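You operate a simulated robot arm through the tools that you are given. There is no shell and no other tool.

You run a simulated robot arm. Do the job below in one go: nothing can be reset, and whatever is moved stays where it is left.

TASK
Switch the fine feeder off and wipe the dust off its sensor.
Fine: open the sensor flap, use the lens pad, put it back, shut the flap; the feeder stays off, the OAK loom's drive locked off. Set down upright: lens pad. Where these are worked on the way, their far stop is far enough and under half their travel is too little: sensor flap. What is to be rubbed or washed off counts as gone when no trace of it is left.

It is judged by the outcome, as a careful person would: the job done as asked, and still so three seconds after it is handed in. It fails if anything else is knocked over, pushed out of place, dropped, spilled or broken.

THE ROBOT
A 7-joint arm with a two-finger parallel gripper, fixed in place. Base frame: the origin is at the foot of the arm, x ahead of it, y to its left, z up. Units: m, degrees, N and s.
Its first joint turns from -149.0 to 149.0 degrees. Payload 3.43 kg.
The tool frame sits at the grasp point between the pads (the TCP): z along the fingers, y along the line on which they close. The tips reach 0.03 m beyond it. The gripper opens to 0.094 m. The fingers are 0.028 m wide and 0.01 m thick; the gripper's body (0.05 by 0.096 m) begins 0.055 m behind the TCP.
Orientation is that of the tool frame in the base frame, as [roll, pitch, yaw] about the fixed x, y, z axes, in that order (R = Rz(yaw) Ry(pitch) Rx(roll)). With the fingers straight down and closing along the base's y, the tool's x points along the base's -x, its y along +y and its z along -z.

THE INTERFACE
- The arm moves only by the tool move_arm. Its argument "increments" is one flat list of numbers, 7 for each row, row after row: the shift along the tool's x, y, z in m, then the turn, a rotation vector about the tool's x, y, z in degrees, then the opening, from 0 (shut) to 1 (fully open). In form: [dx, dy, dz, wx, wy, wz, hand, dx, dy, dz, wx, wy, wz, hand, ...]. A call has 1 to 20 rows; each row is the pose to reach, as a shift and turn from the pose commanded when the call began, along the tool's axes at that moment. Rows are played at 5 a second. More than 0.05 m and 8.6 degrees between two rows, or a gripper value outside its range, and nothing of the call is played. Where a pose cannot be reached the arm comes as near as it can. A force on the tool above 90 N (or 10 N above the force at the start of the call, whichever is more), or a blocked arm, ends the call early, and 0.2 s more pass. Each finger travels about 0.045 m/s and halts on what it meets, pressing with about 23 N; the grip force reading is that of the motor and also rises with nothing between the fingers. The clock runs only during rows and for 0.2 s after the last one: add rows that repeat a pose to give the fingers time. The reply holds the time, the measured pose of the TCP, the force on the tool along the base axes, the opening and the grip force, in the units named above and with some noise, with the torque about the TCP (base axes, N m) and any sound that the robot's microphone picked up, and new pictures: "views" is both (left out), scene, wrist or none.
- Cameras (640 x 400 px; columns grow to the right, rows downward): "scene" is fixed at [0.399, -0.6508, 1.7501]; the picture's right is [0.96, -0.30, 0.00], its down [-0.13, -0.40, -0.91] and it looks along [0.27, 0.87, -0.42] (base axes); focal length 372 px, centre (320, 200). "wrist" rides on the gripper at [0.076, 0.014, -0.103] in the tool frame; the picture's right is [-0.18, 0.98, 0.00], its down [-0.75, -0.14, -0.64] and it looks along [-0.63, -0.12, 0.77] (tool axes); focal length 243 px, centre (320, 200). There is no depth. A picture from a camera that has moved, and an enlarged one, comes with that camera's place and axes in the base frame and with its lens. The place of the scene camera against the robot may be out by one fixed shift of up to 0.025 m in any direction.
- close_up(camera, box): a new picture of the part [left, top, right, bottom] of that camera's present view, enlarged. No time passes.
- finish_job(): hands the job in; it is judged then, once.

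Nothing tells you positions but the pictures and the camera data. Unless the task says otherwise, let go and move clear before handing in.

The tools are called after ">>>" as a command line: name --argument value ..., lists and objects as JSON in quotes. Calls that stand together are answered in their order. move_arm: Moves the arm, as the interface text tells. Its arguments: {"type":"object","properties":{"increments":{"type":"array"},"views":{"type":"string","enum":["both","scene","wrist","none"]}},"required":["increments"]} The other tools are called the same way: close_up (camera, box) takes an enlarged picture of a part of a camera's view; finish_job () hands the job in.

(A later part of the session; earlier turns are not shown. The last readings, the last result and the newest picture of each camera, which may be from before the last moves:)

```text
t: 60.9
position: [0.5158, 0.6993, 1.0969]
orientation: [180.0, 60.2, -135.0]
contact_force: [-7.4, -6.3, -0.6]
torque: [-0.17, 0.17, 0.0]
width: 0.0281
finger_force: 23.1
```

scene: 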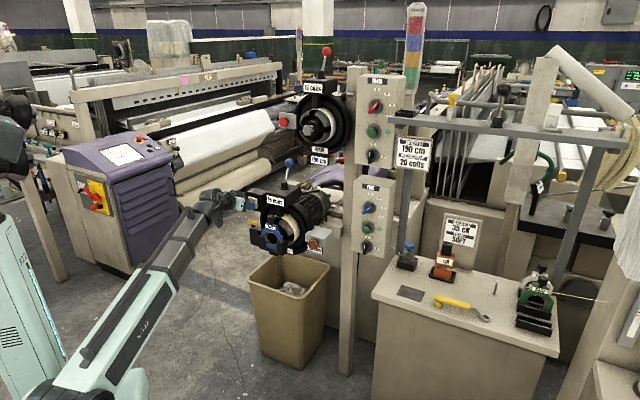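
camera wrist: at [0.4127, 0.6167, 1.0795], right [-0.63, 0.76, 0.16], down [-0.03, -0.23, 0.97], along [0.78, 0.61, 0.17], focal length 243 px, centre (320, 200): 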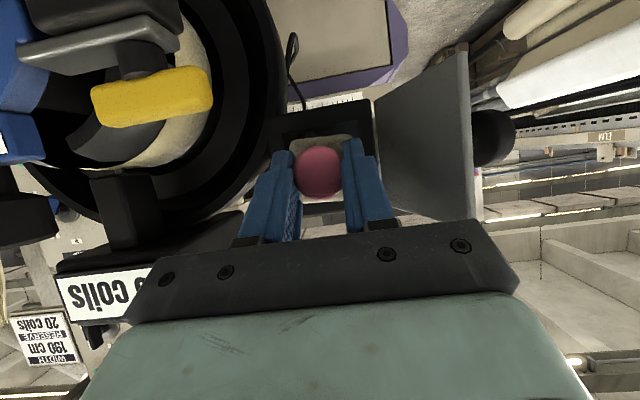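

Light contact (about 10 N). Rubbing a raster across the window.

>>> move_arm --increments '[0, 0.007, 0, 0, 0, 0, 0, 0, 0.014, 0, 0, 0, 0, 0, 0, 0.004, 0, 0, 0, 0, 0, 0, -0.006, 0, 0, 0, 0, 0, 0, -0.014, 0, 0, 0, 0, 0, -0.0061, -0.014, -0.0035, 0, 0, 0, 0, -0.0121, -0.014, -0.007, 0, 0, 0, 0, -0.0121, -0.004, -0.007, 0, 0, 0, 0, -0.0121, 0.006, -0.007, 0, 0, 0, 0, -0.0121, 0.014, -0.007, 0, 0, 0, 0, -0.0061, 0.014, -0.0035, 0, 0, 0, 0, 0, 0.014, 0, 0, 0, 0, 0, 0.0061, 0.014, 0.0035, 0, 0, 0, 0, 0.0121, 0.014, 0.007, 0, 0, 0, 0, 0.0121, 0.004, 0.007, 0, 0, 0, 0, 0.0121, -0.006, 0.007, 0, 0, 0, 0, 0.0121, -0.014, 0.007, 0, 0, 0, 0, 0.0061, -0.014, 0.0035, 0, 0, 0, 0, 0, -0.007, 0, 0, 0, 0, 0, 0, 0, 0, 0, 0, 0, 0]' --views "both"

>>> close_up --camera "scene" --box '[220, 170, 300, 235]'

>>> close_up --camera "wrist" --box '[200, 60, 440, 240]'

```text
t: 65.0
position: [0.516, 0.7, 1.0992]
orientation: [180.0, 60.2, -134.9]
contact_force: [-6.5, -19.0, -0.3]
torque: [-0.13, 0.03, -0.23]
width: 0.028
finger_force: 23.3
camera wrist: at [0.4172, 0.62, 1.0807], right [-0.63, 0.76, 0.16], down [-0.03, -0.23, 0.97], along [0.78, 0.61, 0.17], focal length 243 px, centre (320, 200)
```

scene: 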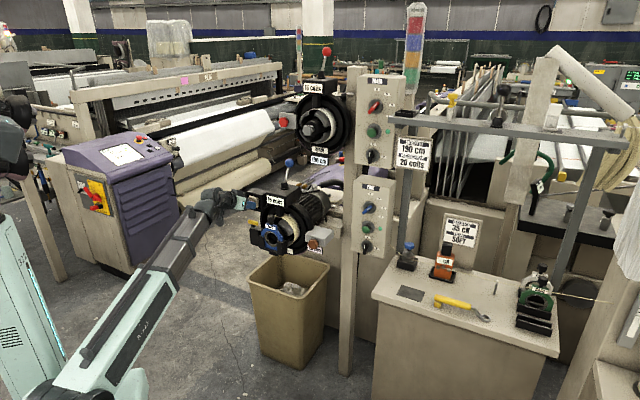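
wrist: 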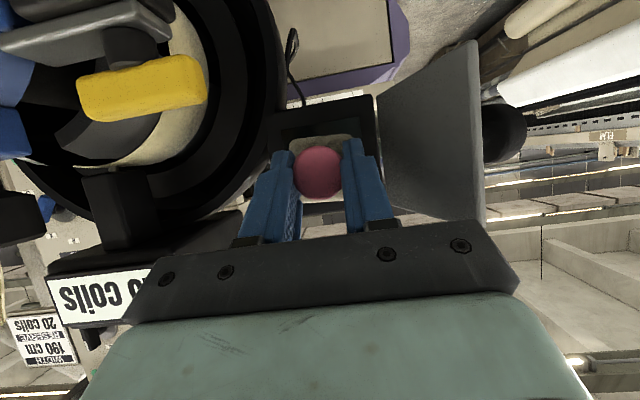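

```text
6.15 times, centred on (260, 202) of scene
camera zoom: at [0.399, -0.6508, 1.7501], right [0.96, -0.3, 0.0], down [-0.13, -0.4, -0.91], along [0.27, 0.87, -0.42], focal length 2289 px, centre (689, 185)
```

zoom: 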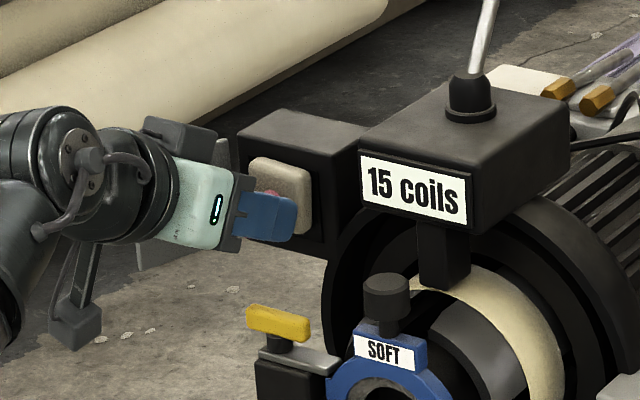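

```text
2.22 times, centred on (320, 150) of wrist
camera zoom: at [0.4172, 0.62, 1.0807], right [-0.63, 0.76, 0.16], down [-0.03, -0.23, 0.97], along [0.78, 0.61, 0.17], focal length 539 px, centre (320, 311)
```

zoom: 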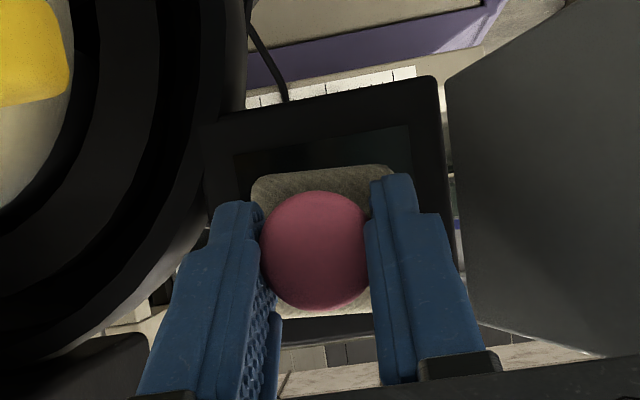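

>>> move_arm --increments '[0.0125, 0, -0.0217, 0, 0, 0, 0, 0.025, 0, -0.0433, 0, 0, 0, 0, 0.035, 0, -0.0606, 0, 0, 0, 0]' --views "both"

>>> close_up --camera "scene" --box '[230, 175, 290, 225]'

>>> close_up --camera "wrist" --box '[260, 90, 380, 180]'

```text
t: 65.8
position: [0.4663, 0.651, 1.0969]
orientation: [180.0, 60.4, -134.9]
contact_force: [-0.1, 0.3, 0.2]
torque: [-0.03, 0.0, 0.02]
width: 0.0285
finger_force: 22.6
camera wrist: at [0.3676, 0.5716, 1.0795], right [-0.63, 0.76, 0.16], down [-0.03, -0.23, 0.97], along [0.78, 0.61, 0.17], focal length 243 px, centre (320, 200)
```

scene: 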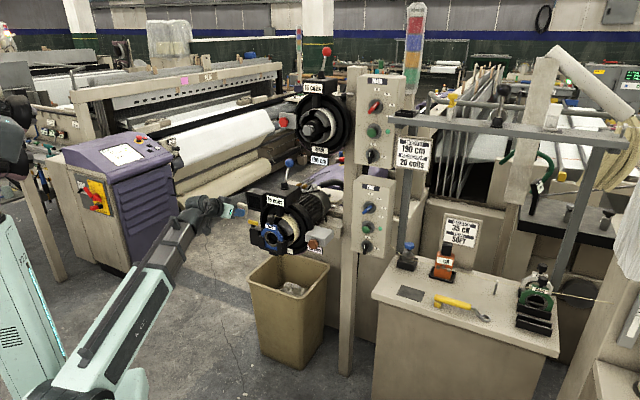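
wrist: 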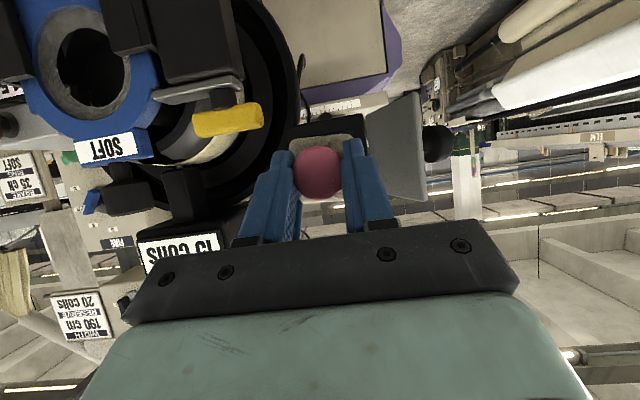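

```text
8.00 times, centred on (260, 200) of scene
camera zoom: at [0.399, -0.6508, 1.7501], right [0.96, -0.3, 0.0], down [-0.13, -0.4, -0.91], along [0.27, 0.87, -0.42], focal length 2975 px, centre (800, 200)
```

zoom: 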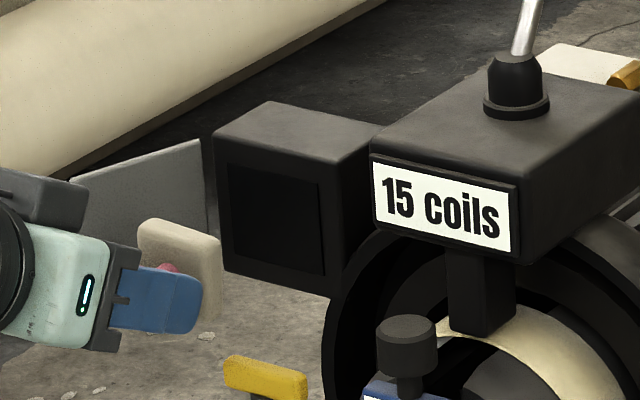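

```text
4.44 times, centred on (320, 135) of wrist
camera zoom: at [0.3676, 0.5716, 1.0795], right [-0.63, 0.76, 0.16], down [-0.03, -0.23, 0.97], along [0.78, 0.61, 0.17], focal length 1078 px, centre (320, 489)
```

zoom: 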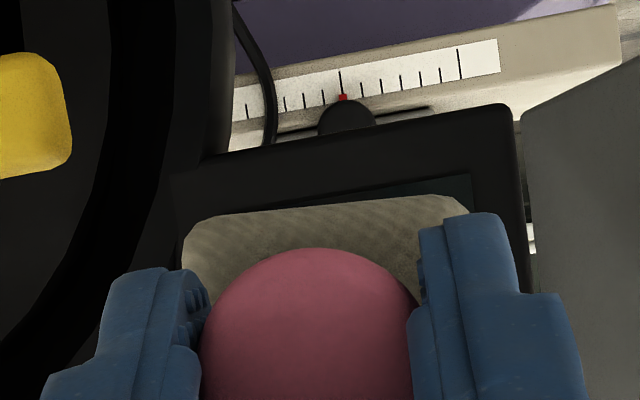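

>>> close_up --camera "scene" --box '[244, 190, 268, 210]'

```text
16.00 times, centred on (256, 200) of scene
camera zoom: at [0.399, -0.6508, 1.7501], right [0.96, -0.3, 0.0], down [-0.13, -0.4, -0.91], along [0.27, 0.87, -0.42], focal length 5950 px, centre (1344, 200)
```

zoom: 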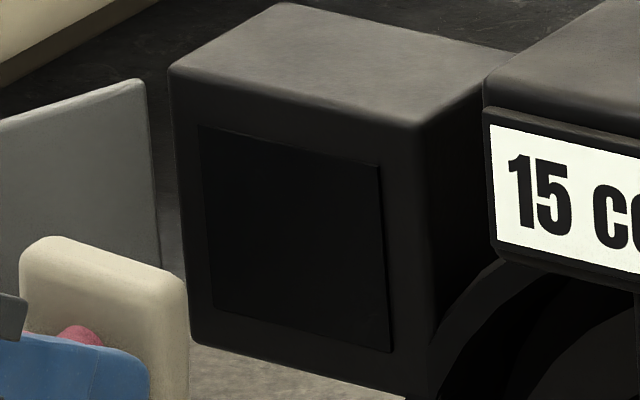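

The window is completely black and clean. Retracing the path to return the pad: up, right, and pitching back down.

>>> move_arm --increments '[-0.0023, 0, -0.036, 0, 0, 0, 0, -0.0282, 0, -0.0711, 0, 0, 0, 0, -0.0628, 0, -0.0911, 0, 0, 0, 0, -0.0845, 0, -0.1036, 0, 0, 0, 0, -0.0817, -0.0355, -0.1085, 0, 6, 0, 0, -0.0789, -0.071, -0.1134, 0, 12, 0, 0, -0.0761, -0.1065, -0.1183, 0, 18, 0, 0, -0.0733, -0.142, -0.1232, 0, 24, 0, 0, -0.0705, -0.1776, -0.1281, 0, 30, 0, 0]' --views "wrist"

>>> close_up --camera "wrist" --box '[410, 80, 530, 170]'

```text
t: 67.8
position: [0.5392, 0.4714, 1.2237]
orientation: [180.0, 30.1, -134.9]
contact_force: [0.5, 0.5, -0.8]
torque: [-0.02, 0.01, 0.01]
width: 0.0284
finger_force: 23.0
camera wrist: at [0.4467, 0.3995, 1.2712], right [-0.58, 0.81, 0.09], down [0.33, 0.13, 0.93], along [0.74, 0.58, -0.35], focal length 243 px, centre (320, 200)
```

wrist: 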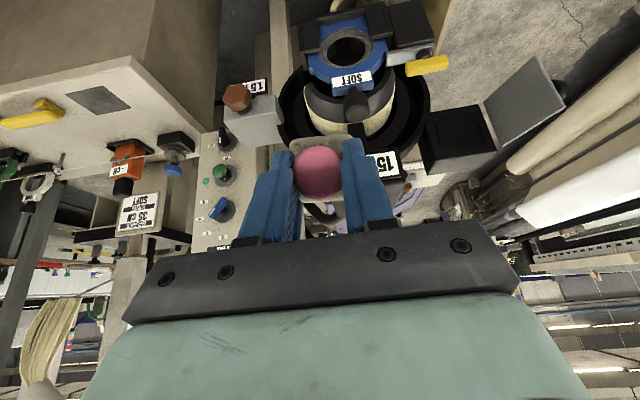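

```text
4.44 times, centred on (470, 125) of wrist
camera zoom: at [0.4467, 0.3995, 1.2712], right [-0.58, 0.81, 0.09], down [0.33, 0.13, 0.93], along [0.74, 0.58, -0.35], focal length 1078 px, centre (-347, 533)
```

zoom: 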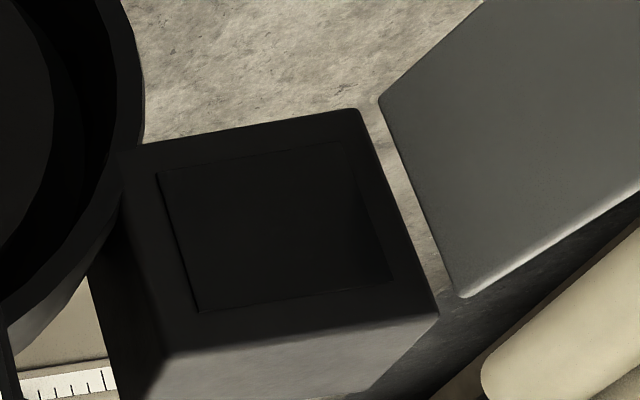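

>>> move_arm --increments '[0.0006, -0.0147, 0.0023, 0, 0, 8.18, 0, 0.0013, -0.0294, 0.0046, 0, 0, 16.36, 0, 0.0019, -0.0442, 0.0069, 0, 0, 24.55, 0, 0.0025, -0.0589, 0.0092, 0, 0, 32.73, 0, 0.0032, -0.0736, 0.0115, 0, 0, 40.91, 0, 0.0038, -0.0883, 0.0138, 0, 0, 49.09, 0, 0.0045, -0.103, 0.0161, 0, 0, 57.27, 0, 0.0051, -0.1177, 0.0184, 0, 0, 65.45, 0, 0.0057, -0.1325, 0.0207, 0, 0, 73.64, 0, 0.0064, -0.1472, 0.023, 0, 0, 81.82, 0, 0.007, -0.1619, 0.0253, 0, 0, 90, 0]' --views "none"

```text
t: 70.2
position: [0.6576, 0.3636, 1.1969]
orientation: [149.7, -0.3, 134.9]
contact_force: [0.4, 0.0, -0.8]
torque: [-0.02, 0.01, -0.03]
width: 0.0285
finger_force: 22.6
```

>>> move_arm --increments '[-0.0134, 0.0019, 0.0063, 0, 0, 8.18, 0, -0.0269, 0.0038, 0.0126, 0, 0, 16.36, 0, -0.0403, 0.0057, 0.0188, 0, 0, 24.55, 0, -0.0538, 0.0076, 0.0251, 0, 0, 32.73, 0, -0.0672, 0.0095, 0.0314, 0, 0, 40.91, 0, -0.0807, 0.0115, 0.0377, 0, 0, 49.09, 0, -0.0941, 0.0134, 0.044, 0, 0, 57.27, 0, -0.1076, 0.0153, 0.0503, 0, 0, 65.45, 0, -0.121, 0.0172, 0.0565, 0, 0, 73.64, 0, -0.1345, 0.0191, 0.0628, 0, 0, 81.82, 0, -0.1479, 0.021, 0.0691, 0, 0, 90, 0]' --views "wrist"

>>> close_up --camera "wrist" --box '[200, 60, 440, 240]'

```text
t: 72.7
position: [0.798, 0.2955, 1.1469]
orientation: [-179.9, -30.1, 44.9]
contact_force: [0.5, -0.3, -0.6]
torque: [-0.01, 0.02, 0.03]
width: 0.0285
finger_force: 24.1
camera wrist: at [0.8195, 0.2956, 1.2726], right [0.58, -0.81, -0.09], down [-0.79, -0.59, 0.18], along [-0.2, -0.03, -0.98], focal length 243 px, centre (320, 200)
```

wrist: 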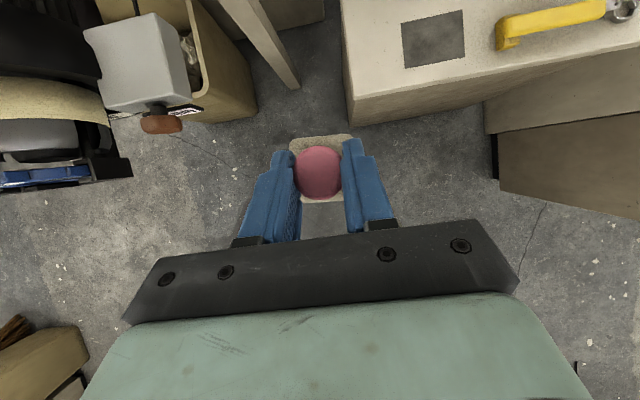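

```text
2.22 times, centred on (320, 150) of wrist
camera zoom: at [0.8195, 0.2956, 1.2726], right [0.58, -0.81, -0.09], down [-0.79, -0.59, 0.18], along [-0.2, -0.03, -0.98], focal length 539 px, centre (320, 311)
```

zoom: 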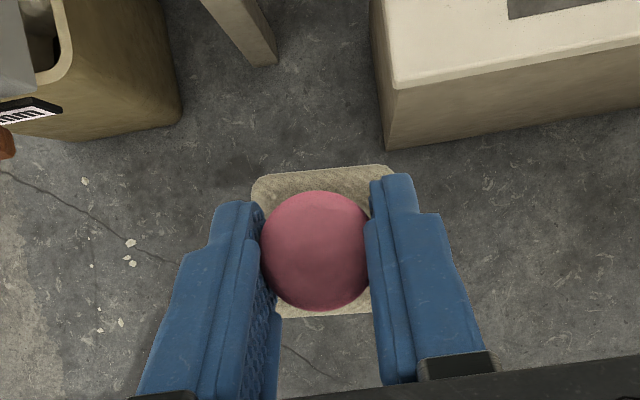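

The pad sits in the hand just as picked. Carrying it back over its mat, stopping 3 cm above.

>>> move_arm --increments '[0.0178, 0.0339, 0.023, 0, 0, 0, 0, 0.0292, 0.0658, 0.0527, 0, 0, 0, 0, 0.0437, 0.094, 0.0841, 0, 0, 0, 0, 0.0556, 0.1223, 0.1199, 0, 0, 0, 0, 0.0621, 0.1471, 0.1583, 0, 0, 0, 0, 0.0654, 0.1683, 0.1949, 0, 0, 0, 0, 0.0515, 0.1753, 0.233, 0, 0, 0, 0, 0.0315, 0.1753, 0.2677, 0, 0, 0, 0]' --views "both"

>>> close_up --camera "wrist" --box '[200, 60, 440, 240]'

>>> close_up --camera "scene" --box '[385, 255, 445, 300]'

```text
t: 74.5
position: [1.0369, 0.2863, 0.9291]
orientation: [-180.0, -30.1, 45.1]
contact_force: [-0.4, 0.7, 0.0]
torque: [0.0, 0.01, -0.01]
width: 0.0283
finger_force: 23.3
camera wrist: at [1.058, 0.2871, 1.0538], right [0.58, -0.81, -0.09], down [-0.79, -0.59, 0.18], along [-0.2, -0.03, -0.98], focal length 243 px, centre (320, 200)
```

scene: 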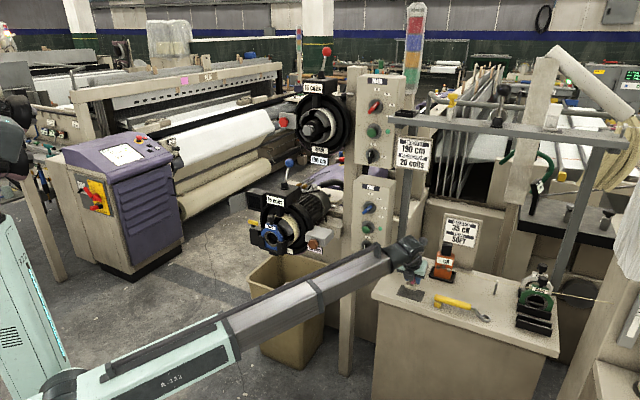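
wrist: 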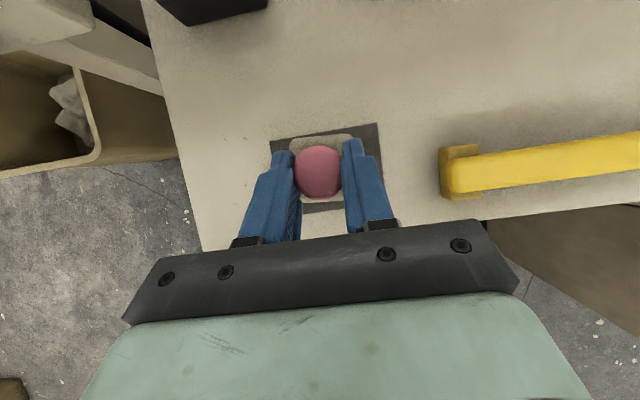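

```text
2.22 times, centred on (320, 150) of wrist
camera zoom: at [1.058, 0.2871, 1.0538], right [0.58, -0.81, -0.09], down [-0.79, -0.59, 0.18], along [-0.2, -0.03, -0.98], focal length 539 px, centre (320, 311)
```

zoom: 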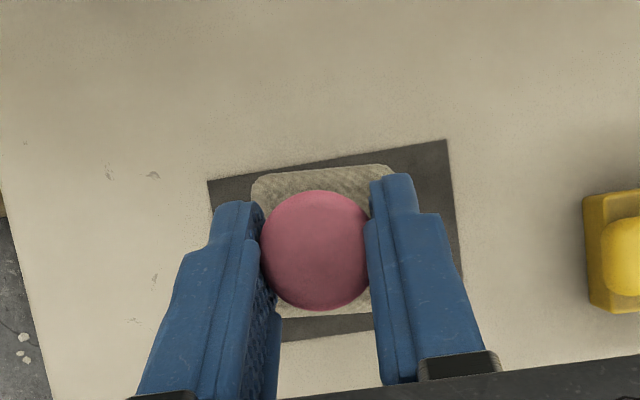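

```text
8.89 times, centred on (415, 278) of scene
camera zoom: at [0.399, -0.6508, 1.7501], right [0.96, -0.3, 0.0], down [-0.13, -0.4, -0.91], along [0.27, 0.87, -0.42], focal length 3306 px, centre (-524, -489)
```

zoom: 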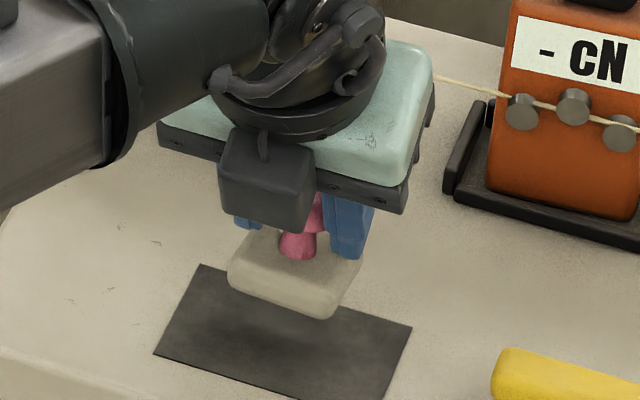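

>>> move_arm --increments '[-0.006, 0, 0.0104, 0, 0, 0, 0, -0.0125, 0, 0.0217, 0, 0, 0, 0, -0.0135, 0, 0.0234, 0, 0, 0, 0, -0.0135, 0, 0.0234, 0, 0, 0, 0]' --views "none"

```text
t: 75.5
position: [1.0378, 0.2869, 0.9035]
orientation: [180.0, -30.2, 45.1]
contact_force: [-0.2, 1.1, -1.2]
torque: [0.01, 0.02, -0.01]
width: 0.0283
finger_force: 23.2
```

>>> move_arm --increments '[-0.0008, 0, 0.0013, 0, 0, 0, 0, -0.0013, 0, 0.0022, 0, 0, 0, 0, -0.0013, 0, 0.0022, 0, 0, 0, 0]' --views "scene"

>>> close_up --camera "scene" --box '[385, 255, 445, 300]'

```text
t: 76.2
position: [1.0377, 0.2871, 0.9004]
orientation: [-179.9, -30.2, 45.1]
contact_force: [-0.6, -0.2, -0.6]
torque: [0.01, 0.0, 0.0]
width: 0.0283
finger_force: 22.5
```

scene: 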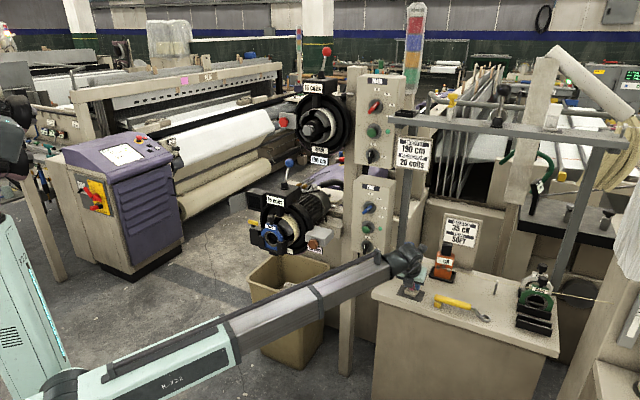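

```text
8.89 times, centred on (415, 278) of scene
camera zoom: at [0.399, -0.6508, 1.7501], right [0.96, -0.3, 0.0], down [-0.13, -0.4, -0.91], along [0.27, 0.87, -0.42], focal length 3306 px, centre (-524, -489)
```

zoom: 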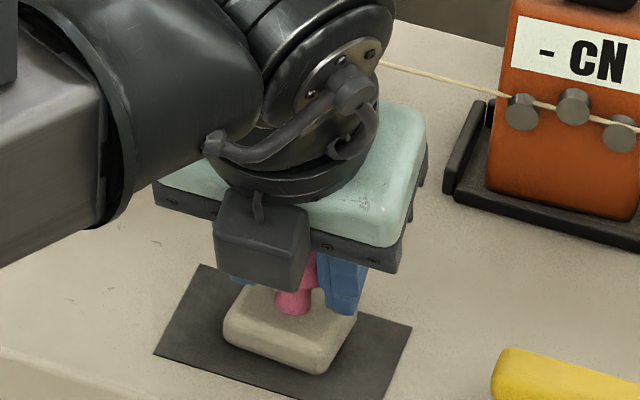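

>>> move_arm --increments '[-0.0005, 0, 0.0009, 0, 0, 0, 0, -0.001, 0, 0.0017, 0, 0, 0, 0, -0.001, 0, 0.0017, 0, 0, 0, 0]' --views "none"

```text
t: 77.0
position: [1.0367, 0.2863, 0.9]
orientation: [-180.0, -30.4, 45.1]
contact_force: [0.7, 2.2, 13.5]
torque: [-0.12, 0.07, -0.03]
width: 0.0283
finger_force: 22.3
```

The pad is resting on the mat (13 N). Releasing and backing out along the tool axis.

>>> move_arm --increments '[0.0004, 0, -0.0007, 0, 0, 0, 0.15, 0.0004, 0, -0.0007, 0, 0, 0, 0.4, 0.0004, 0, -0.0007, 0, 0, 0, 0.6, 0.0004, 0, -0.0007, 0, 0, 0, 0.6, 0.0004, 0, -0.0007, 0, 0, 0, 0.6, 0, 0, -0.02, 0, 0, 0, 0.6, 0, 0, -0.05, 0, 0, 0, 0.6, 0, 0, -0.09, 0, 0, 0, 0.6]' --views "both"

>>> close_up --camera "wrist" --box '[200, 60, 440, 240]'

>>> close_up --camera "scene" --box '[385, 265, 445, 310]'

```text
t: 78.8
position: [1.0065, 0.2553, 0.9778]
orientation: [-180.0, -30.2, 45.2]
contact_force: [0.0, -0.7, 0.1]
torque: [-0.01, 0.06, 0.03]
width: 0.0565
finger_force: 0.0
camera wrist: at [1.0265, 0.2545, 1.1022], right [0.58, -0.81, -0.09], down [-0.79, -0.59, 0.18], along [-0.2, -0.03, -0.98], focal length 243 px, centre (320, 200)
```

scene: 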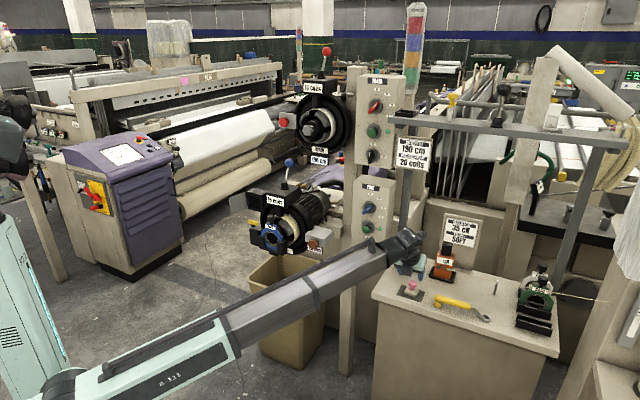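
wrist: 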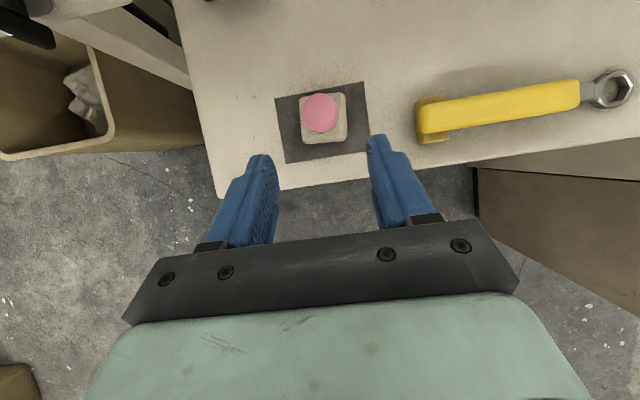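

```text
2.22 times, centred on (320, 150) of wrist
camera zoom: at [1.0265, 0.2545, 1.1022], right [0.58, -0.81, -0.09], down [-0.79, -0.59, 0.18], along [-0.2, -0.03, -0.98], focal length 539 px, centre (320, 311)
```

zoom: 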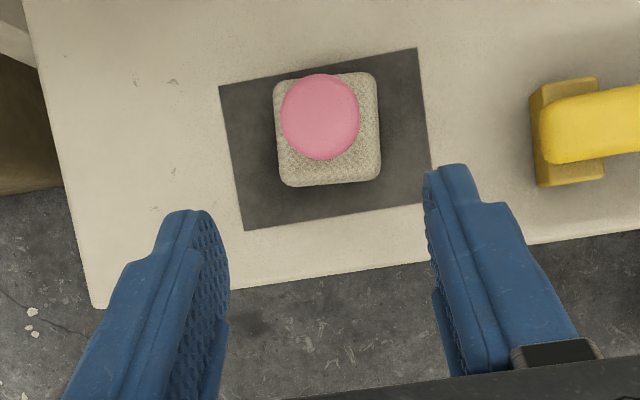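

```text
8.89 times, centred on (415, 288) of scene
camera zoom: at [0.399, -0.6508, 1.7501], right [0.96, -0.3, 0.0], down [-0.13, -0.4, -0.91], along [0.27, 0.87, -0.42], focal length 3306 px, centre (-524, -578)
```

zoom: 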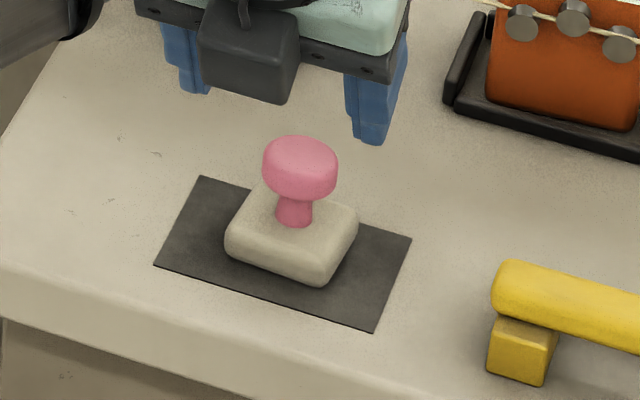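

The pad is back upright on its mat. Now I return to the feeder to close the flap, reversing the same safe route.

>>> move_arm --increments '[0, -0.005, -0.035, 0, 0, 0, 0.5, -0.003, -0.035, -0.07, 0, 0, 0, 0.3, -0.006, -0.07, -0.1, 0, 0, 0, 0.1, -0.009, -0.105, -0.13, 0, 0, 0, 0, -0.012, -0.14, -0.16, 0, 0, 0, 0, -0.015, -0.165, -0.19, 0, 0, 0, 0, -0.0173, -0.1744, -0.2052, 0, 0, 0, 0]' --views "none"

>>> move_arm --increments '[-0.002, -0.0131, -0.0064, 0, 0, -8.18, 0, -0.0039, -0.0262, -0.0128, 0, 0, -16.36, 0, -0.0059, -0.0393, -0.0191, 0, 0, -24.55, 0, -0.0078, -0.0524, -0.0255, 0, 0, -32.73, 0, -0.0098, -0.0655, -0.0319, 0, 0, -40.91, 0, -0.0117, -0.0787, -0.0383, 0, 0, -49.09, 0, -0.0137, -0.0918, -0.0447, 0, 0, -57.27, 0, -0.0156, -0.1049, -0.0511, 0, 0, -65.45, 0, -0.0176, -0.118, -0.0574, 0, 0, -73.64, 0, -0.0195, -0.1311, -0.0638, 0, 0, -81.82, 0, -0.0215, -0.1442, -0.0702, 0, 0, -90, 0]' --views "none"

>>> move_arm --increments '[0.0145, 0.0005, -0.0021, 0, 0, -8.18, 0, 0.0291, 0.001, -0.0041, 0, 0, -16.36, 0, 0.0436, 0.0015, -0.0062, 0, 0, -24.55, 0, 0.0581, 0.002, -0.0082, 0, 0, -32.73, 0, 0.0727, 0.0025, -0.0103, 0, 0, -40.91, 0, 0.0872, 0.0029, -0.0123, 0, 0, -49.09, 0, 0.1018, 0.0034, -0.0144, 0, 0, -57.27, 0, 0.1163, 0.0039, -0.0164, 0, 0, -65.45, 0, 0.1308, 0.0044, -0.0185, 0, 0, -73.64, 0, 0.1454, 0.0049, -0.0205, 0, 0, -81.82, 0, 0.1599, 0.0054, -0.0226, 0, 0, -90, 0]' --views "both"

```text
t: 80.5
position: [0.7955, 0.2946, 1.1459]
orientation: [179.9, -30.2, 45.0]
contact_force: [-0.5, 0.1, -0.5]
torque: [0.04, -0.04, 0.01]
width: 0.0
finger_force: 23.0
```

```text
t: 82.8
position: [0.6591, 0.3588, 1.1955]
orientation: [149.9, 0.1, 135.3]
contact_force: [-0.6, 0.5, -0.2]
torque: [-0.01, -0.01, -0.01]
width: 0.0
finger_force: 23.6
```

```text
t: 85.2
position: [0.5411, 0.4665, 1.2184]
orientation: [-179.9, 30.3, -134.8]
contact_force: [-0.6, 0.1, 0.5]
torque: [-0.04, 0.0, 0.03]
width: 0.0
finger_force: 22.7
camera wrist: at [0.4484, 0.3929, 1.2666], right [-0.58, 0.81, 0.09], down [0.33, 0.13, 0.93], along [0.74, 0.58, -0.34], focal length 243 px, centre (320, 200)
```

scene: 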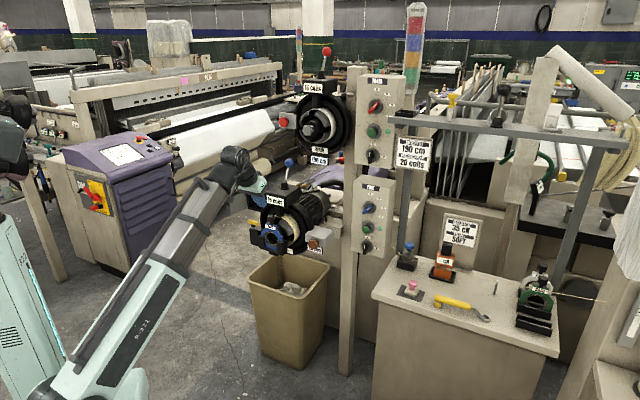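
wrist: 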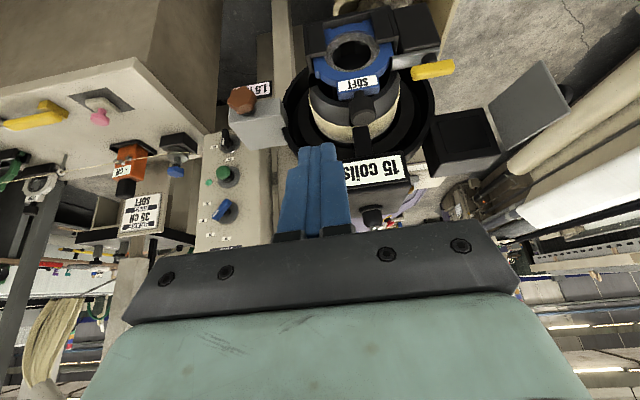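

Moving left past the open flap with closed fingers, then down to knob height on its outer side.

>>> move_arm --increments '[0, 0.0328, 0, 0, -3, 0, 0, 0, 0.0656, 0, 0, -6, 0, 0, 0, 0.0984, 0, 0, -9, 0, 0, 0, 0.1312, 0, 0, -12, 0, 0, 0, 0.164, 0, 0, -15, 0, 0, 0, 0.1968, 0, 0, -18, 0, 0, 0, 0.2296, 0, 0, -21, 0, 0, 0, 0.2624, 0, 0, -24, 0, 0, 0, 0.2952, 0, 0, -27, 0, 0, 0, 0.328, 0, 0, -30, 0, 0, 0.0169, 0.328, 0.0293, 0, -30, 0, 0, 0.0339, 0.328, 0.0585, 0, -30, 0, 0, 0.0508, 0.328, 0.0878, 0, -30, 0, 0, 0.0677, 0.328, 0.117, 0, -30, 0, 0]' --views "both"

>>> close_up --camera "scene" --box '[180, 150, 320, 250]'

>>> close_up --camera "wrist" --box '[100, 0, 440, 220]'

```text
t: 88.2
position: [0.3085, 0.6967, 1.0822]
orientation: [-180.0, 60.2, -135.0]
contact_force: [0.0, -0.5, -0.3]
torque: [0.01, 0.01, 0.02]
width: 0.0
finger_force: 23.8
camera wrist: at [0.2092, 0.6177, 1.0661], right [-0.63, 0.76, 0.16], down [-0.03, -0.23, 0.97], along [0.78, 0.61, 0.17], focal length 243 px, centre (320, 200)
```

scene: 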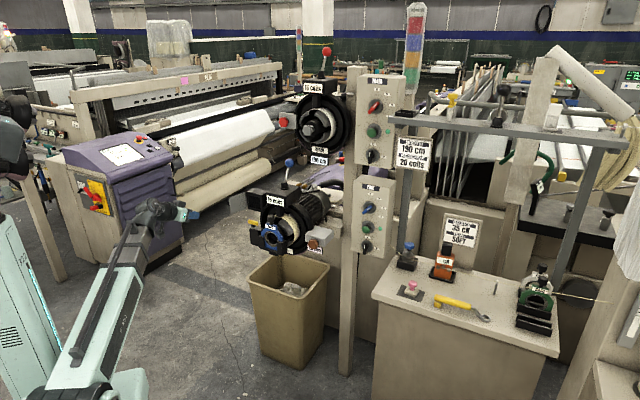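
wrist: 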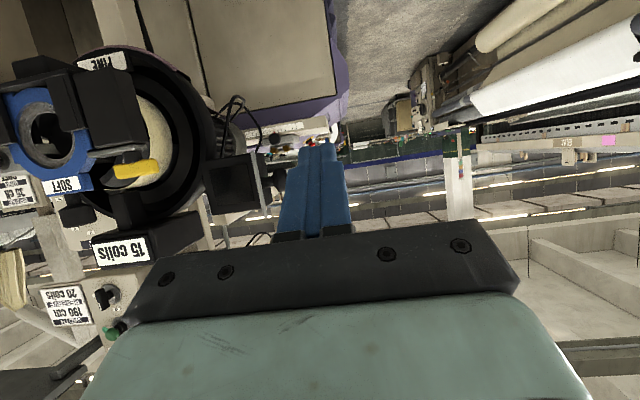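

```text
4.00 times, centred on (250, 200) of scene
camera zoom: at [0.399, -0.6508, 1.7501], right [0.96, -0.3, 0.0], down [-0.13, -0.4, -0.91], along [0.27, 0.87, -0.42], focal length 1488 px, centre (600, 200)
```

zoom: 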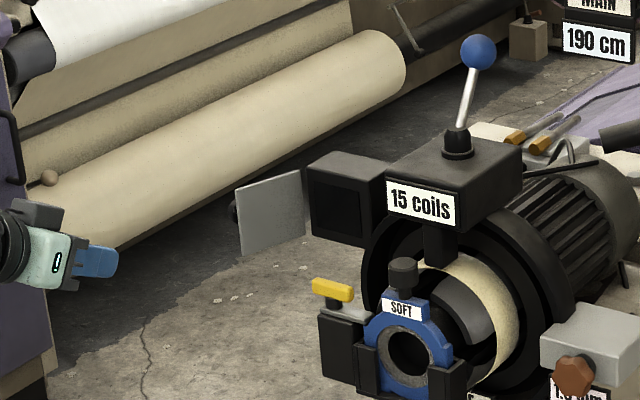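

```text
1.82 times, centred on (270, 110) of wrist
camera zoom: at [0.2092, 0.6177, 1.0661], right [-0.63, 0.76, 0.16], down [-0.03, -0.23, 0.97], along [0.78, 0.61, 0.17], focal length 441 px, centre (411, 364)
```

zoom: 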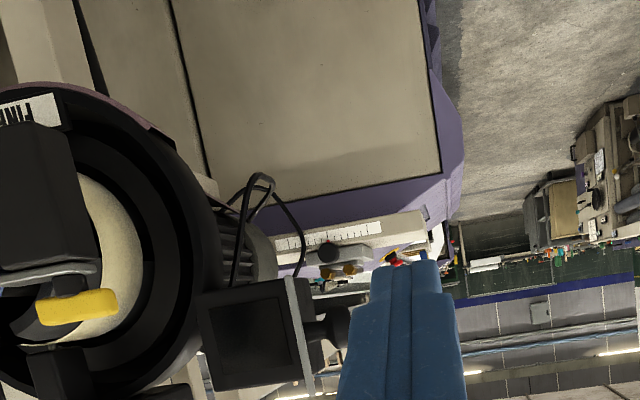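

The flap stands about 100° open and its knob faces left near l≈0.21. Advancing alongside on the outer side, then pushing right against the knob.

>>> move_arm --increments '[-0.0189, 0, 0.0327, 0, 0, 0, 0, -0.0378, 0, 0.0654, 0, 0, 0, 0, -0.0568, 0, 0.0981, 0, 0, 0, 0, -0.0757, 0, 0.1308, 0, 0, 0, 0]' --views "both"

>>> close_up --camera "scene" --box '[180, 150, 320, 250]'

>>> close_up --camera "wrist" --box '[140, 20, 440, 220]'

```text
t: 89.2
position: [0.4152, 0.8024, 1.0839]
orientation: [180.0, 60.3, -135.0]
contact_force: [-0.4, 0.2, 0.7]
torque: [0.0, 0.01, 0.02]
width: 0.0
finger_force: 22.9
camera wrist: at [0.3165, 0.7225, 1.0662], right [-0.63, 0.76, 0.16], down [-0.03, -0.23, 0.97], along [0.78, 0.61, 0.17], focal length 243 px, centre (320, 200)
```

scene: 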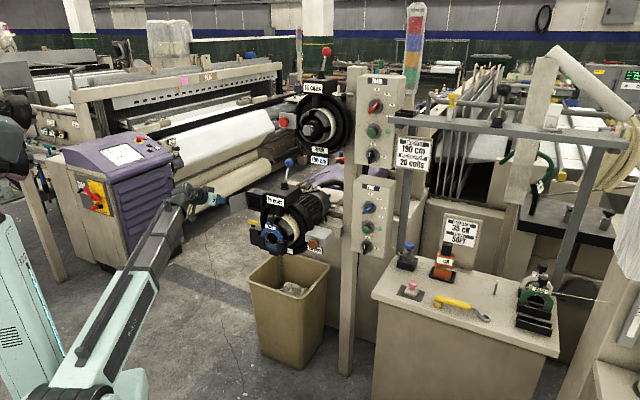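
wrist: 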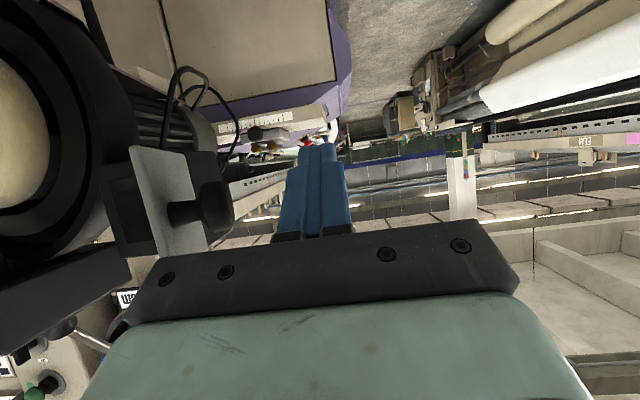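

```text
4.00 times, centred on (250, 200) of scene
camera zoom: at [0.399, -0.6508, 1.7501], right [0.96, -0.3, 0.0], down [-0.13, -0.4, -0.91], along [0.27, 0.87, -0.42], focal length 1488 px, centre (600, 200)
```

zoom: 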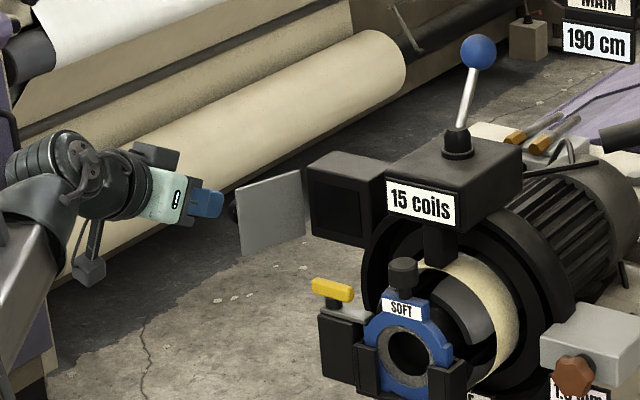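

```text
2.00 times, centred on (290, 120) of wrist
camera zoom: at [0.3165, 0.7225, 1.0662], right [-0.63, 0.76, 0.16], down [-0.03, -0.23, 0.97], along [0.78, 0.61, 0.17], focal length 485 px, centre (380, 360)
```

zoom: 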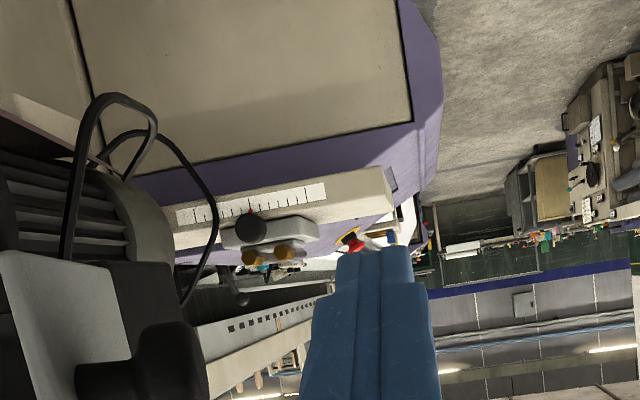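

>>> move_arm --increments '[0, -0.02, 0, 0, 0, 0, 0, 0, -0.04, 0, 0, 0, 0, 0, 0, -0.055, 0, 0, 0, 0, 0, 0, -0.07, 0, 0, 0, 0, 0, 0, -0.08, 0, 0, 0, 0, 0]' --views "both"

>>> close_up --camera "scene" --box '[200, 160, 320, 250]'

>>> close_up --camera "wrist" --box '[140, 20, 440, 220]'

```text
t: 90.5
position: [0.4723, 0.7466, 1.0835]
orientation: [179.9, 60.2, -135.0]
contact_force: [-0.9, -0.2, -0.5]
torque: [-0.01, 0.0, -0.01]
width: 0.0
finger_force: 22.8
camera wrist: at [0.3728, 0.6678, 1.0656], right [-0.63, 0.76, 0.16], down [-0.03, -0.23, 0.97], along [0.78, 0.61, 0.17], focal length 243 px, centre (320, 200)
```

scene: 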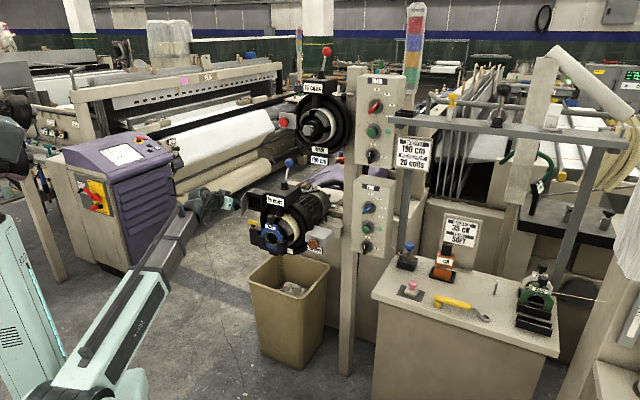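
wrist: 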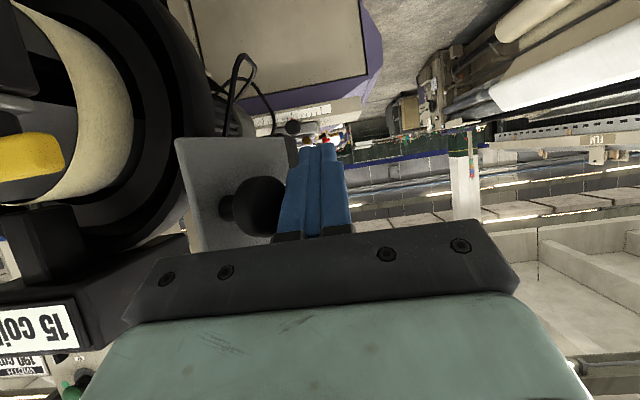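

```text
4.44 times, centred on (260, 205) of scene
camera zoom: at [0.399, -0.6508, 1.7501], right [0.96, -0.3, 0.0], down [-0.13, -0.4, -0.91], along [0.27, 0.87, -0.42], focal length 1653 px, centre (587, 178)
```

zoom: 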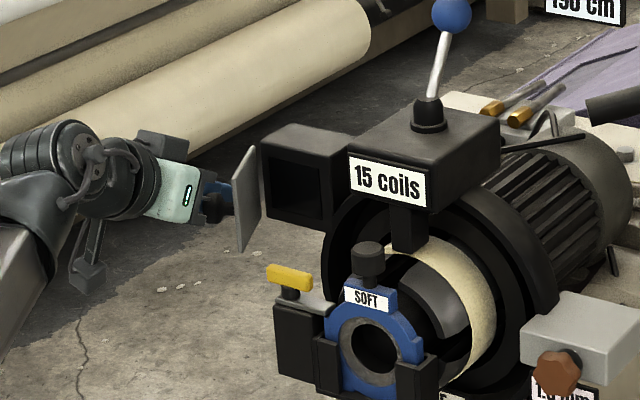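

```text
2.00 times, centred on (290, 120) of wrist
camera zoom: at [0.3728, 0.6678, 1.0656], right [-0.63, 0.76, 0.16], down [-0.03, -0.23, 0.97], along [0.78, 0.61, 0.17], focal length 485 px, centre (380, 360)
```

zoom: 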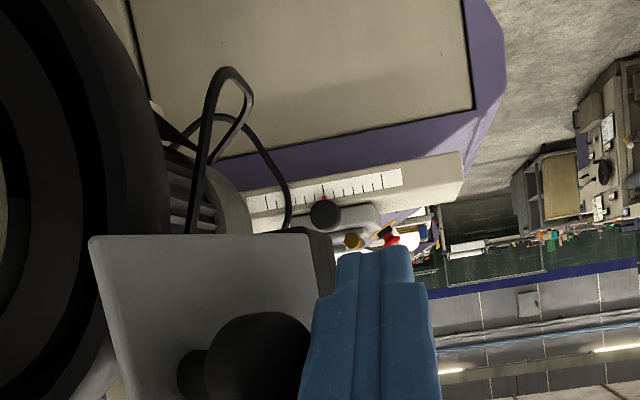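

The flap is swinging shut. Continuing to push right.

>>> move_arm --increments '[0, -0.015, 0, 0, 0, 0, 0, 0, -0.03, 0, 0, 0, 0, 0, 0, -0.042, 0, 0, 0, 0, 0]' --views "both"

>>> close_up --camera "scene" --box '[200, 160, 320, 250]'

>>> close_up --camera "wrist" --box '[140, 20, 440, 220]'

```text
t: 91.2
position: [0.501, 0.7182, 1.0838]
orientation: [-180.0, 60.2, -134.8]
contact_force: [-0.9, 0.3, -0.4]
torque: [-0.05, 0.02, 0.06]
width: 0.0
finger_force: 22.8
camera wrist: at [0.4023, 0.6391, 1.0667], right [-0.63, 0.76, 0.16], down [-0.03, -0.23, 0.97], along [0.78, 0.61, 0.17], focal length 243 px, centre (320, 200)
```

scene: 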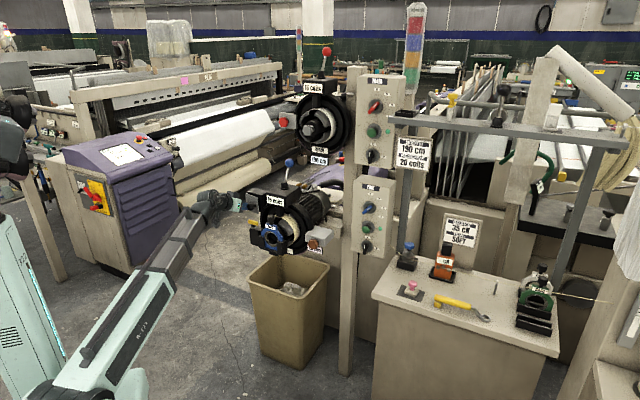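
wrist: 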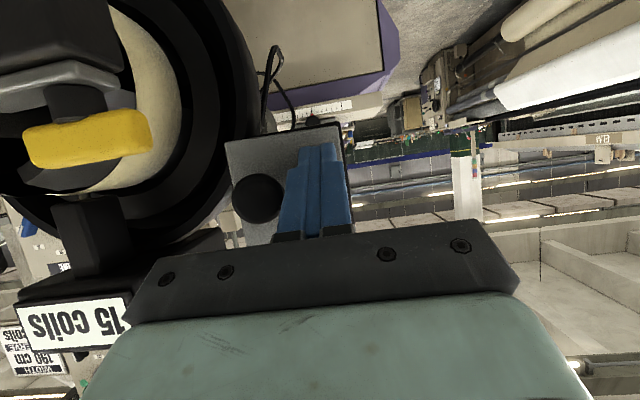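

```text
4.44 times, centred on (260, 205) of scene
camera zoom: at [0.399, -0.6508, 1.7501], right [0.96, -0.3, 0.0], down [-0.13, -0.4, -0.91], along [0.27, 0.87, -0.42], focal length 1653 px, centre (587, 178)
```

zoom: 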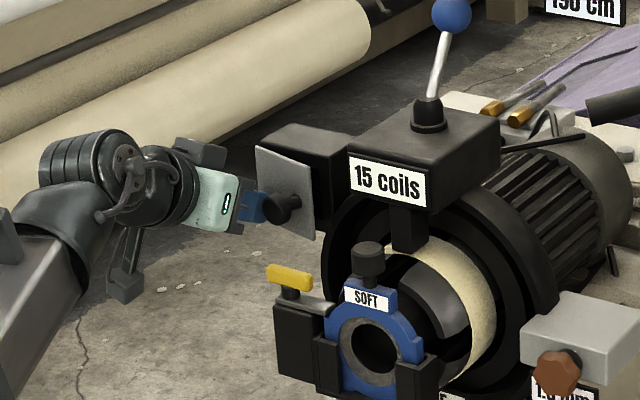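

```text
2.00 times, centred on (290, 120) of wrist
camera zoom: at [0.4023, 0.6391, 1.0667], right [-0.63, 0.76, 0.16], down [-0.03, -0.23, 0.97], along [0.78, 0.61, 0.17], focal length 485 px, centre (380, 360)
```

zoom: 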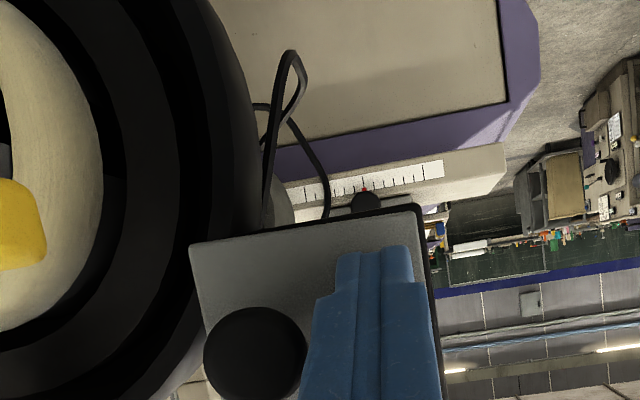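

The flap is nearly shut. I'll shift to the front of the knob and press it straight in.

>>> move_arm --increments '[0.015, 0, -0.026, 0, 0, 0, 0, 0.024, -0.01, -0.0555, 0, 0, 0, 0, 0.017, -0.03, -0.0595, 0, 0, 0, 0, 0.007, -0.03, -0.0421, 0, 0, 0, 0, 0.002, -0.03, -0.0335, 0, 0, 0, 0]' --views "both"

>>> close_up --camera "scene" --box '[200, 160, 320, 250]'

>>> close_up --camera "wrist" --box '[200, 60, 440, 240]'

```text
t: 92.5
position: [0.5026, 0.6763, 1.0988]
orientation: [-179.9, 60.2, -134.7]
contact_force: [-0.5, 0.0, 0.0]
torque: [0.0, -0.01, 0.0]
width: 0.0
finger_force: 22.9
camera wrist: at [0.4038, 0.5959, 1.0815], right [-0.63, 0.76, 0.16], down [-0.03, -0.23, 0.97], along [0.78, 0.61, 0.17], focal length 243 px, centre (320, 200)
```

scene: 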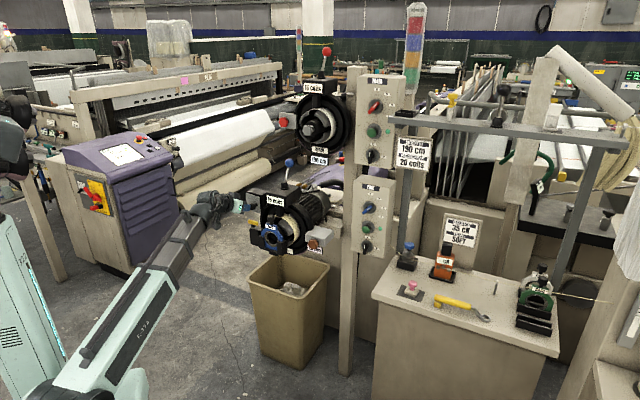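
wrist: 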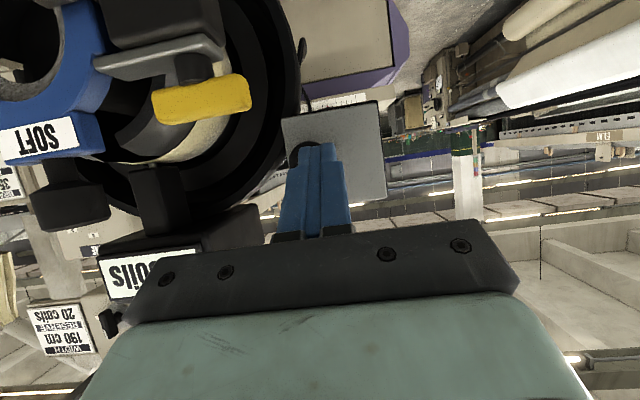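

```text
4.44 times, centred on (260, 205) of scene
camera zoom: at [0.399, -0.6508, 1.7501], right [0.96, -0.3, 0.0], down [-0.13, -0.4, -0.91], along [0.27, 0.87, -0.42], focal length 1653 px, centre (587, 178)
```

zoom: 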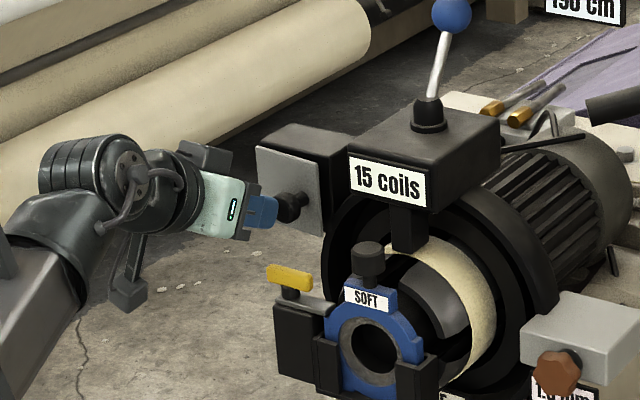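

```text
2.22 times, centred on (320, 150) of wrist
camera zoom: at [0.4038, 0.5959, 1.0815], right [-0.63, 0.76, 0.16], down [-0.03, -0.23, 0.97], along [0.78, 0.61, 0.17], focal length 539 px, centre (320, 311)
```

zoom: 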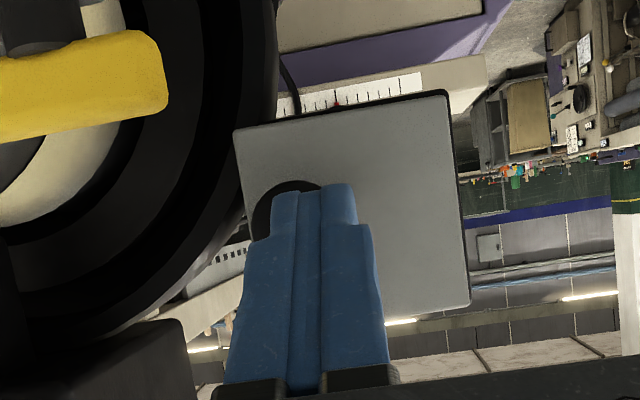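

>>> move_arm --increments '[-0.002, -0.005, 0.0035, 0, 0, 0, 0, -0.004, -0.005, 0.0069, 0, 0, 0, 0, -0.0055, -0.005, 0.0095, 0, 0, 0, 0]' --views "none"

>>> close_up --camera "scene" --box '[230, 175, 290, 225]'

>>> close_up --camera "wrist" --box '[200, 60, 440, 240]'

```text
t: 93.2
position: [0.5109, 0.6774, 1.0988]
orientation: [180.0, 60.2, -134.8]
contact_force: [-29.1, -32.5, 2.2]
torque: [-0.32, -0.19, -0.08]
width: 0.0001
finger_force: 23.0
```

```text
8.00 times, centred on (260, 200) of scene
camera zoom: at [0.399, -0.6508, 1.7501], right [0.96, -0.3, 0.0], down [-0.13, -0.4, -0.91], along [0.27, 0.87, -0.42], focal length 2975 px, centre (800, 200)
```

zoom: 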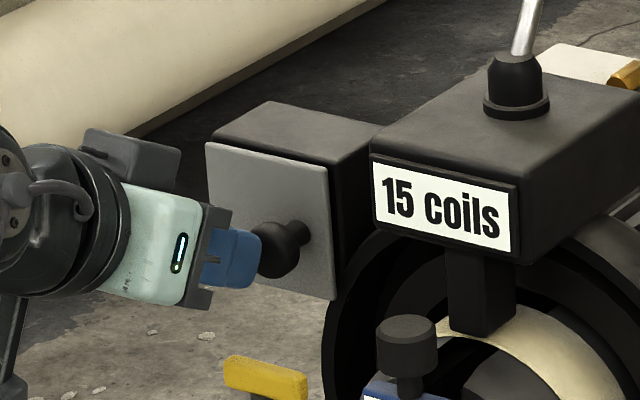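

```text
2.22 times, centred on (320, 150) of wrist
camera zoom: at [0.4118, 0.5973, 1.0818], right [-0.63, 0.76, 0.16], down [-0.03, -0.23, 0.97], along [0.78, 0.61, 0.16], focal length 539 px, centre (320, 311)
```

zoom: 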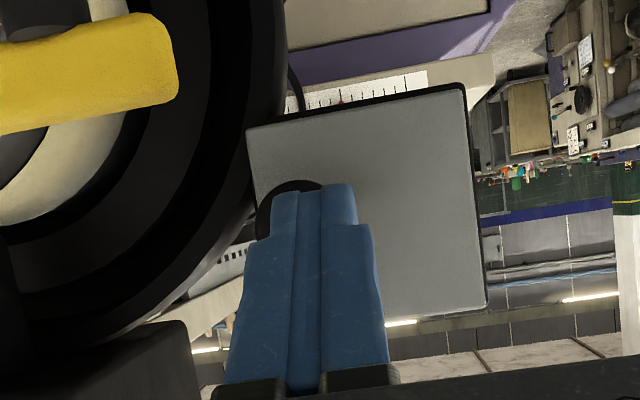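

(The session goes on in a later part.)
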